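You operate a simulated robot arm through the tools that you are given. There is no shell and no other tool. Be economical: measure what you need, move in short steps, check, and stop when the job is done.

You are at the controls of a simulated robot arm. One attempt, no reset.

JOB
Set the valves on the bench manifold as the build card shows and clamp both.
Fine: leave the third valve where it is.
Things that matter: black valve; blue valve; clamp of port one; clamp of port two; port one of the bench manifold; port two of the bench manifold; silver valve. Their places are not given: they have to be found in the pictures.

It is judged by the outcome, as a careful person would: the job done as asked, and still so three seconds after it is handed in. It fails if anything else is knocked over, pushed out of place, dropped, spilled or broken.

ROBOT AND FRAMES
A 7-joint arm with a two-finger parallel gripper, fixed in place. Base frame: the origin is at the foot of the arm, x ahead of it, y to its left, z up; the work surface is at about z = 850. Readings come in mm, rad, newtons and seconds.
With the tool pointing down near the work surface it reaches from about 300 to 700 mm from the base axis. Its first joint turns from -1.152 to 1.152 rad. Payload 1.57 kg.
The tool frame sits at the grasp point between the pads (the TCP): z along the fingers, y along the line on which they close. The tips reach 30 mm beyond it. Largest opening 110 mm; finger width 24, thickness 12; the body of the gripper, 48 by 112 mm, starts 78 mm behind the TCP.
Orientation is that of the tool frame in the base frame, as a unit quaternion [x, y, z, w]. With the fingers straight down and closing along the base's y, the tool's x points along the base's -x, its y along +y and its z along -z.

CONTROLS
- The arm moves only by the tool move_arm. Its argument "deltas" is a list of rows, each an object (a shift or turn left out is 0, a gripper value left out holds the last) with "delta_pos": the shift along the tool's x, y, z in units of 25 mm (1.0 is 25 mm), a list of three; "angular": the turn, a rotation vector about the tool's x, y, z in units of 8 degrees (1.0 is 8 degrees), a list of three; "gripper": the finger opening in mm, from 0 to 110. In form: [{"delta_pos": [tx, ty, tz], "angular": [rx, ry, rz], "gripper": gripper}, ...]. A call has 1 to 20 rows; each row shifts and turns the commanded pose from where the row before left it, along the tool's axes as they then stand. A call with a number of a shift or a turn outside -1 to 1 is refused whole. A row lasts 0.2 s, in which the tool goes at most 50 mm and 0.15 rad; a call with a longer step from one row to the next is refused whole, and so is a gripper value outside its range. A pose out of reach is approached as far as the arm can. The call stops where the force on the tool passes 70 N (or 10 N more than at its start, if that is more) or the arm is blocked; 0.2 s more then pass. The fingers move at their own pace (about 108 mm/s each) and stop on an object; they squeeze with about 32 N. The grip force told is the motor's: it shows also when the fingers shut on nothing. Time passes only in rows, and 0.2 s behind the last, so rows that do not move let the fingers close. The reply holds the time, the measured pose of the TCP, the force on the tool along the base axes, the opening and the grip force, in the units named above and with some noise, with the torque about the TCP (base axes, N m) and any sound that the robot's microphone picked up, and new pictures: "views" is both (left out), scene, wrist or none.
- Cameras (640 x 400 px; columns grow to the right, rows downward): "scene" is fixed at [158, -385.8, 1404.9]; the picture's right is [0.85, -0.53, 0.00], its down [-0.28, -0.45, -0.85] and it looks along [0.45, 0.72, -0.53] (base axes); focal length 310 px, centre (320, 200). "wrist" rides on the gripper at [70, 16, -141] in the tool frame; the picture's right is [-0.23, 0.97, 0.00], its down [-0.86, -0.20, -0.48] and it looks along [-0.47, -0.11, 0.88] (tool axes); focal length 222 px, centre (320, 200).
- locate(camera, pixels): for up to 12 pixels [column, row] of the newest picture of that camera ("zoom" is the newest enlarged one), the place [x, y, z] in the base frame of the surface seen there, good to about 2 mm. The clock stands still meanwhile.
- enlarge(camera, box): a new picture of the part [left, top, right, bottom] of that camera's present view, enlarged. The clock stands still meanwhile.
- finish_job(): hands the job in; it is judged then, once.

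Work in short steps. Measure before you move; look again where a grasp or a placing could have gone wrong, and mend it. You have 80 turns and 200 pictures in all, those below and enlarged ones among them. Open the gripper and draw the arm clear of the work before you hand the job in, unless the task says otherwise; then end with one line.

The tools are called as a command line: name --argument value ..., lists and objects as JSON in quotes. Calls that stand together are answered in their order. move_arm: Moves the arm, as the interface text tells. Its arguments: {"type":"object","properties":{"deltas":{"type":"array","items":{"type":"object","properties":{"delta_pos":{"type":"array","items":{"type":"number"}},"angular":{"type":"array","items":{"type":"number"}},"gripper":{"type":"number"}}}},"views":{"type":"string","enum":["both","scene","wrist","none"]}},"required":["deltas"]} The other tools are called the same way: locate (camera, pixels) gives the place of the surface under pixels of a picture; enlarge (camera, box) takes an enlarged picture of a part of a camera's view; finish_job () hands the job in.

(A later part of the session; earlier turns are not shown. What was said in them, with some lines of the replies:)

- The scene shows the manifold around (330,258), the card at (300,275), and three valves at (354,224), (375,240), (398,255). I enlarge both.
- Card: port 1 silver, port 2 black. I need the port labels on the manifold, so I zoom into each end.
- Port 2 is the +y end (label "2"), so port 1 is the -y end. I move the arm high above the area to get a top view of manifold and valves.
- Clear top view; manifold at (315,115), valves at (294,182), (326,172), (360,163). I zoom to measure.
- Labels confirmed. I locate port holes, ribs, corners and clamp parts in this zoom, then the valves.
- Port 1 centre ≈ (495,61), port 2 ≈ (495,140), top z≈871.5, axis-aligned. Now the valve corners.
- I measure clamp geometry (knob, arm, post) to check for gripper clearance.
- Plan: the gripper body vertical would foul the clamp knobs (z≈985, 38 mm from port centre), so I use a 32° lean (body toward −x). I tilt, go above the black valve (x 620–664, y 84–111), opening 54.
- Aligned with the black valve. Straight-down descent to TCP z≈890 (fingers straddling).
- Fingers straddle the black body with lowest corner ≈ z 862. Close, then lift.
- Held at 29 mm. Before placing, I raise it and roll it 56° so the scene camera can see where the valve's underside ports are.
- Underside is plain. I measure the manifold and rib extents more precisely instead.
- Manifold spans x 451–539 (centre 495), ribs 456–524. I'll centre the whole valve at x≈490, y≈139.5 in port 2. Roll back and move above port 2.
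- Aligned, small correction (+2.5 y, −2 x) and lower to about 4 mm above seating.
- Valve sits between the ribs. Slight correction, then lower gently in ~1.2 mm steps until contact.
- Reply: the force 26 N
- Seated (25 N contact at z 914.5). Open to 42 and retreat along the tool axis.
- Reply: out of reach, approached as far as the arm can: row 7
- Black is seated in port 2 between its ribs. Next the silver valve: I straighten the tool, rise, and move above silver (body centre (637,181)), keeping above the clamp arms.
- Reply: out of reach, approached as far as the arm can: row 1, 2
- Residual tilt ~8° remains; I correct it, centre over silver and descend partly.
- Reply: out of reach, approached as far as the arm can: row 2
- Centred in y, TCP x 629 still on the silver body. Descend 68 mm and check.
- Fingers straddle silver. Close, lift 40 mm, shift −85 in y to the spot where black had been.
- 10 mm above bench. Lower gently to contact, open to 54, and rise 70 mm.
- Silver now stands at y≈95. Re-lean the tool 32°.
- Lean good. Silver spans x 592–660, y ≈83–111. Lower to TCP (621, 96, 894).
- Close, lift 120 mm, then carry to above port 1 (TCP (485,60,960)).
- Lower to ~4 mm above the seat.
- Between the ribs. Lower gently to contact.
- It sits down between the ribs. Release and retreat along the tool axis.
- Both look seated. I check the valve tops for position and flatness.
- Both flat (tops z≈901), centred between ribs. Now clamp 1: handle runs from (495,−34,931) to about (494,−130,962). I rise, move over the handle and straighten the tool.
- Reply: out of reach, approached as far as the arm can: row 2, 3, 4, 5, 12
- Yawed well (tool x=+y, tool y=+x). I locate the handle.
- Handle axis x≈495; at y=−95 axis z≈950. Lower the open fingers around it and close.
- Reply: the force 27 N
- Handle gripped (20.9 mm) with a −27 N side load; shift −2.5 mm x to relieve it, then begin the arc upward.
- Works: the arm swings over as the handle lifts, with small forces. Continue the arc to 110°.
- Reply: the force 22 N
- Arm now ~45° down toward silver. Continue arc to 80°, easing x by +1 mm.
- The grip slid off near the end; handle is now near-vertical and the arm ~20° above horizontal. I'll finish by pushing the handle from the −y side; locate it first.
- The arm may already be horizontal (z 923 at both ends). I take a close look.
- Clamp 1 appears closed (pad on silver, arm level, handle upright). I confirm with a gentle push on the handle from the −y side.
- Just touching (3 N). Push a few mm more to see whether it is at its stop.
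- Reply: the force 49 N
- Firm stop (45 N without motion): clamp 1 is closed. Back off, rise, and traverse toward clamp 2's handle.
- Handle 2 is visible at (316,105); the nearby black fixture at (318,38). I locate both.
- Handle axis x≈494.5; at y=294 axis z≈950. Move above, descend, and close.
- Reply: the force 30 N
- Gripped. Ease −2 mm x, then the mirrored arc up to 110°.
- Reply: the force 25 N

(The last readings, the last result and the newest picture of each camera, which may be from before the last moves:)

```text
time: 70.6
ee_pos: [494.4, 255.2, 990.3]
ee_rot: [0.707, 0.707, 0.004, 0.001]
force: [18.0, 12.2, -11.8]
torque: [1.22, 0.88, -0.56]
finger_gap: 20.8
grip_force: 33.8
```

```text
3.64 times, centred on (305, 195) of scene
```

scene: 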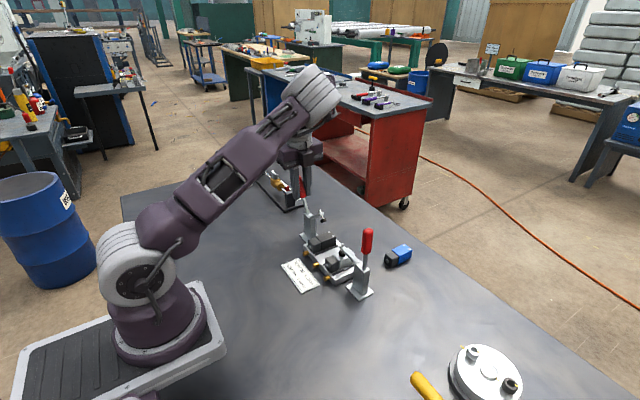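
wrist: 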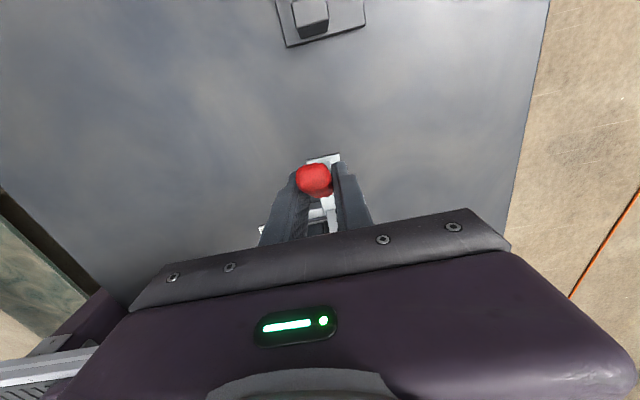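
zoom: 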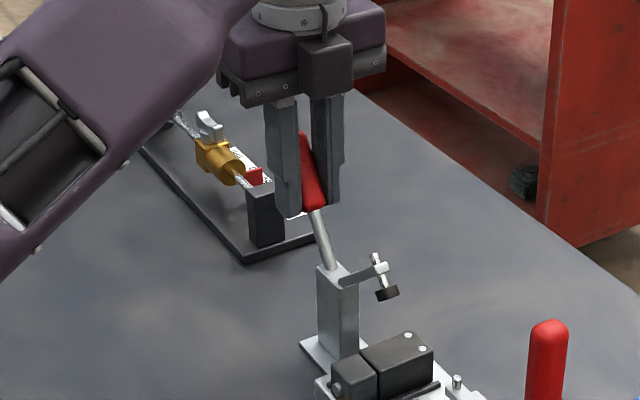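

Arm is ~20° from level. Continue the arc to handle-vertical (y≈224).

move_arm --deltas '[{"delta_pos": [-0.268, 0.04, -0.1]}, {"delta_pos": [-0.268, 0, -0.1]}, {"delta_pos": [-0.286, 0, -0.05]}, {"delta_pos": [-0.286, 0, -0.05]}, {"delta_pos": [-0.15, 0, 0]}, {}]'

enlarge --camera "scene" --box '[270, 170, 370, 270]'

```text
time: 72.0
ee_pos: [494.1, 225.1, 998.4]
ee_rot: [0.706, 0.708, 0.007, 0.001]
force: [11.8, 19.0, 37.1]
torque: [1.23, 1.2, -0.33]
finger_gap: 20.9
grip_force: 34.2
```

scene: 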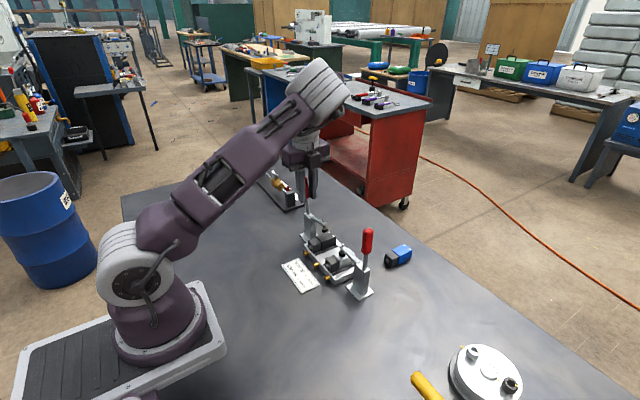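
wrist: 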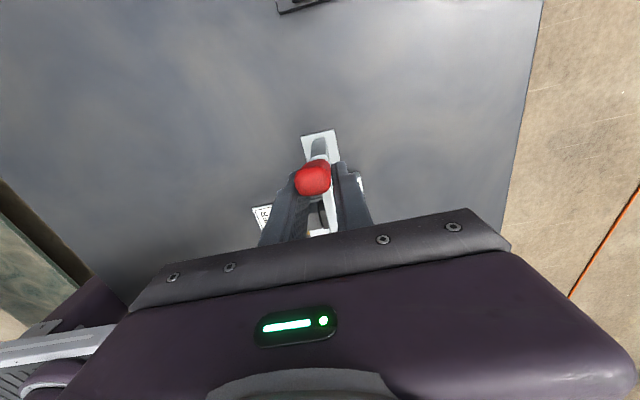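

```text
4.00 times, centred on (320, 220) of scene
```

zoom: 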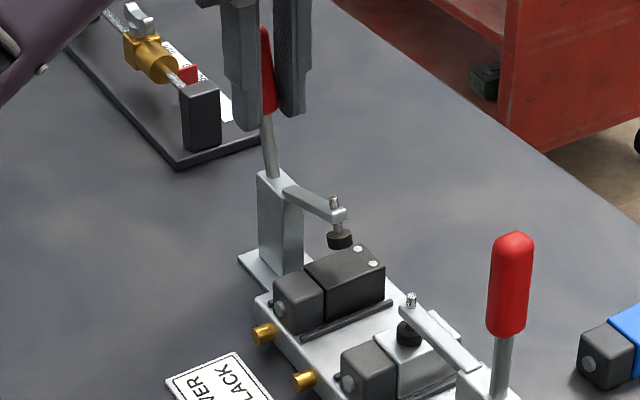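

Pad is just above the black valve. Push the handle another ~9 mm in −y with a slight rise.

move_arm --deltas '[{"delta_pos": [-0.1, 0, -0.06]}, {"delta_pos": [-0.1, 0, -0.02]}, {"delta_pos": [-0.1, 0, 0]}, {"delta_pos": [-0.1, 0, 0]}, {}]' --views "none"

enlarge --camera "scene" --box '[270, 170, 370, 270]'

```text
time: 73.2
ee_pos: [494.6, 213.6, 996.8]
ee_rot: [0.707, 0.708, 0.0, 0.002]
force: [3.0, 14.1, -25.5]
torque: [0.95, 0.88, -0.24]
finger_gap: 20.7
grip_force: 34.1
```

```text
4.00 times, centred on (320, 220) of scene
```

zoom: 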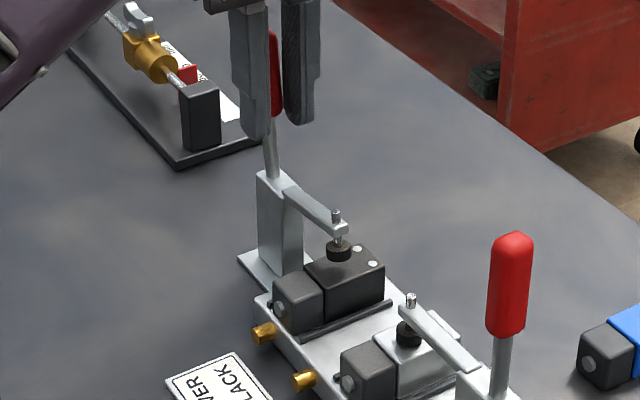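

Pad now seems on the black valve. Release, rise, and go to the +y side to confirm with a push as before.

move_arm --deltas '[{"gripper": 60}, {}, {"delta_pos": [0, 0, -0.9]}, {"delta_pos": [0, 0, -0.9]}, {"delta_pos": [0, 0, -0.9]}, {"delta_pos": [0, 0, -0.9]}, {"delta_pos": [0.9, 0, 0], "gripper": 0}, {"delta_pos": [0.9, 0, 0]}, {"delta_pos": [0.9, 0, 0]}, {}]'

enlarge --camera "scene" --box '[280, 190, 360, 270]'

```text
time: 75.4
ee_pos: [494.4, 280.7, 1087.6]
ee_rot: [0.708, 0.707, 0.002, 0.002]
force: [-0.1, -0.3, -0.6]
torque: [0.0, -0.04, -0.02]
finger_gap: 0.2
grip_force: 21.6
```

scene: 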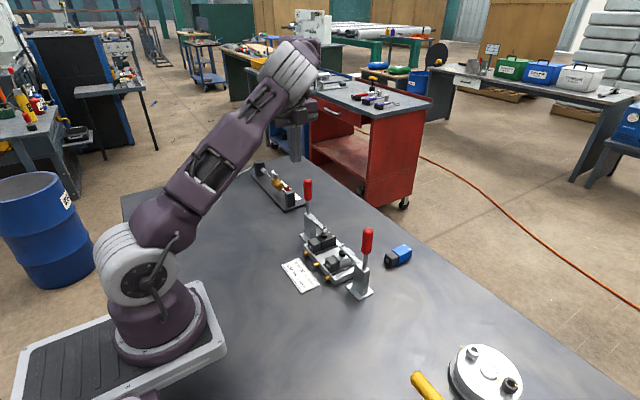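
wrist: 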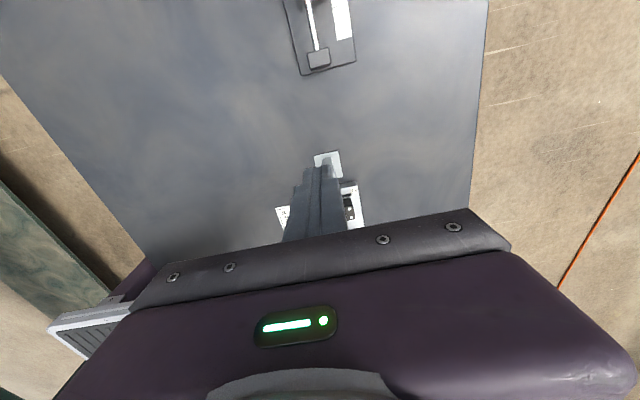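

```text
5.00 times, centred on (320, 230) of scene
```

zoom: 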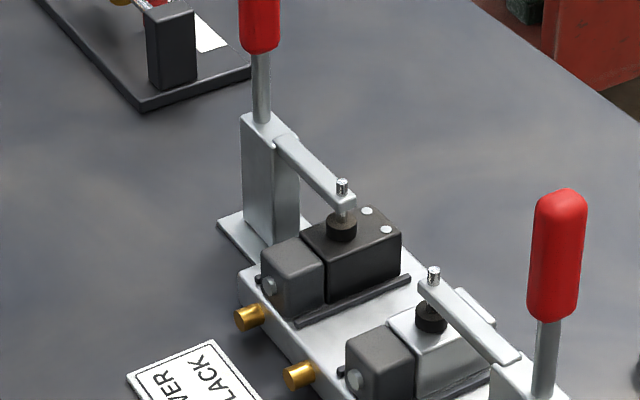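

Both appear clamped. Confirm clamp 2 with a gentle push from +y (contact expected near TCP y≈246).

move_arm --deltas '[{"delta_pos": [0, 0, 0.9]}, {"delta_pos": [0, 0, 0.9]}, {"delta_pos": [0, 0, 0.9]}, {"delta_pos": [0, 0, 0.5]}, {"delta_pos": [-0.5, 0, 0]}, {"delta_pos": [-0.5, 0, 0]}, {"delta_pos": [-0.3, 0, 0]}, {"delta_pos": [-0.08, 0, 0]}, {"delta_pos": [-0.08, 0, 0]}, {"delta_pos": [-0.08, 0, 0]}, {"delta_pos": [-0.08, 0, 0]}, {}]' --views "none"

```text
time: 78.0
ee_pos: [494.1, 241.6, 1010.1]
ee_rot: [0.706, 0.708, 0.003, 0.0]
force: [0.6, 8.0, -5.9]
torque: [0.0, 0.05, 0.02]
finger_gap: 0.2
grip_force: 21.3
```

move_arm --deltas '[{"delta_pos": [-0.06, 0, 0]}, {"delta_pos": [-0.06, 0, 0]}, {"delta_pos": [-0.06, 0, 0]}, {}]' --views "none"

```text
time: 79.0
ee_pos: [493.5, 240.3, 1011.5]
ee_rot: [0.706, 0.708, 0.008, -0.001]
force: [2.0, 48.5, 1.8]
torque: [-0.72, 0.04, -0.03]
finger_gap: 0.0
grip_force: 21.1
```

Firm stop (48 N, no motion): clamp 2 closed. Back off, open, rise clear, and check everything.

move_arm --deltas '[{"delta_pos": [0.6, 0, 0]}, {"delta_pos": [0.6, 0, 0]}, {"delta_pos": [0, 0, -1], "gripper": 60}, {"delta_pos": [0, 0, -1]}, {"delta_pos": [0, 0, -1]}, {"delta_pos": [0, 0, -1]}, {"delta_pos": [0, 0, -1]}, {"delta_pos": [0, 0, -1]}, {}, {}, {}]'

enlarge --camera "scene" --box '[280, 180, 420, 300]'

enlarge --camera "scene" --box '[300, 220, 370, 285]'

```text
time: 81.4
ee_pos: [490.6, 263.8, 1158.7]
ee_rot: [0.707, 0.707, 0.002, 0.001]
force: [0.0, 0.6, -0.6]
torque: [0.01, -0.03, -0.02]
finger_gap: 60.0
grip_force: 0.1
```

scene: 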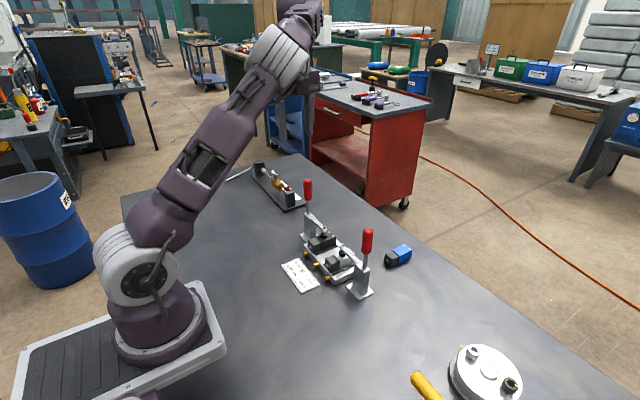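
wrist: 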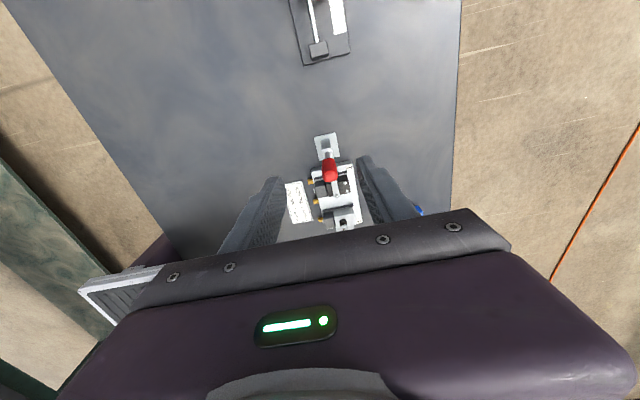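

```text
3.33 times, centred on (350, 240) of scene
```

zoom: 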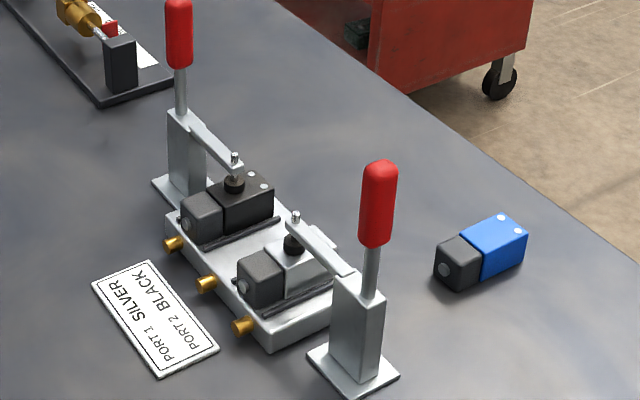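

```text
6.15 times, centred on (335, 252) of scene
```

zoom: 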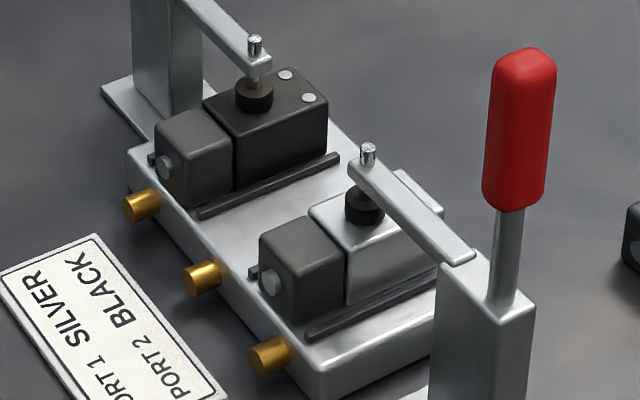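

Silver sits in port 1 and black in port 2 with both pads down, blue is where it was, and the arm is clear, so I hand the job in.

finish_job

```text
The job is handed in.
```

I put the silver valve in port 1 and the black valve in port 2 as the card shows, closed both clamps (each held firm against a push of about 45 N), and left the blue valve untouched.
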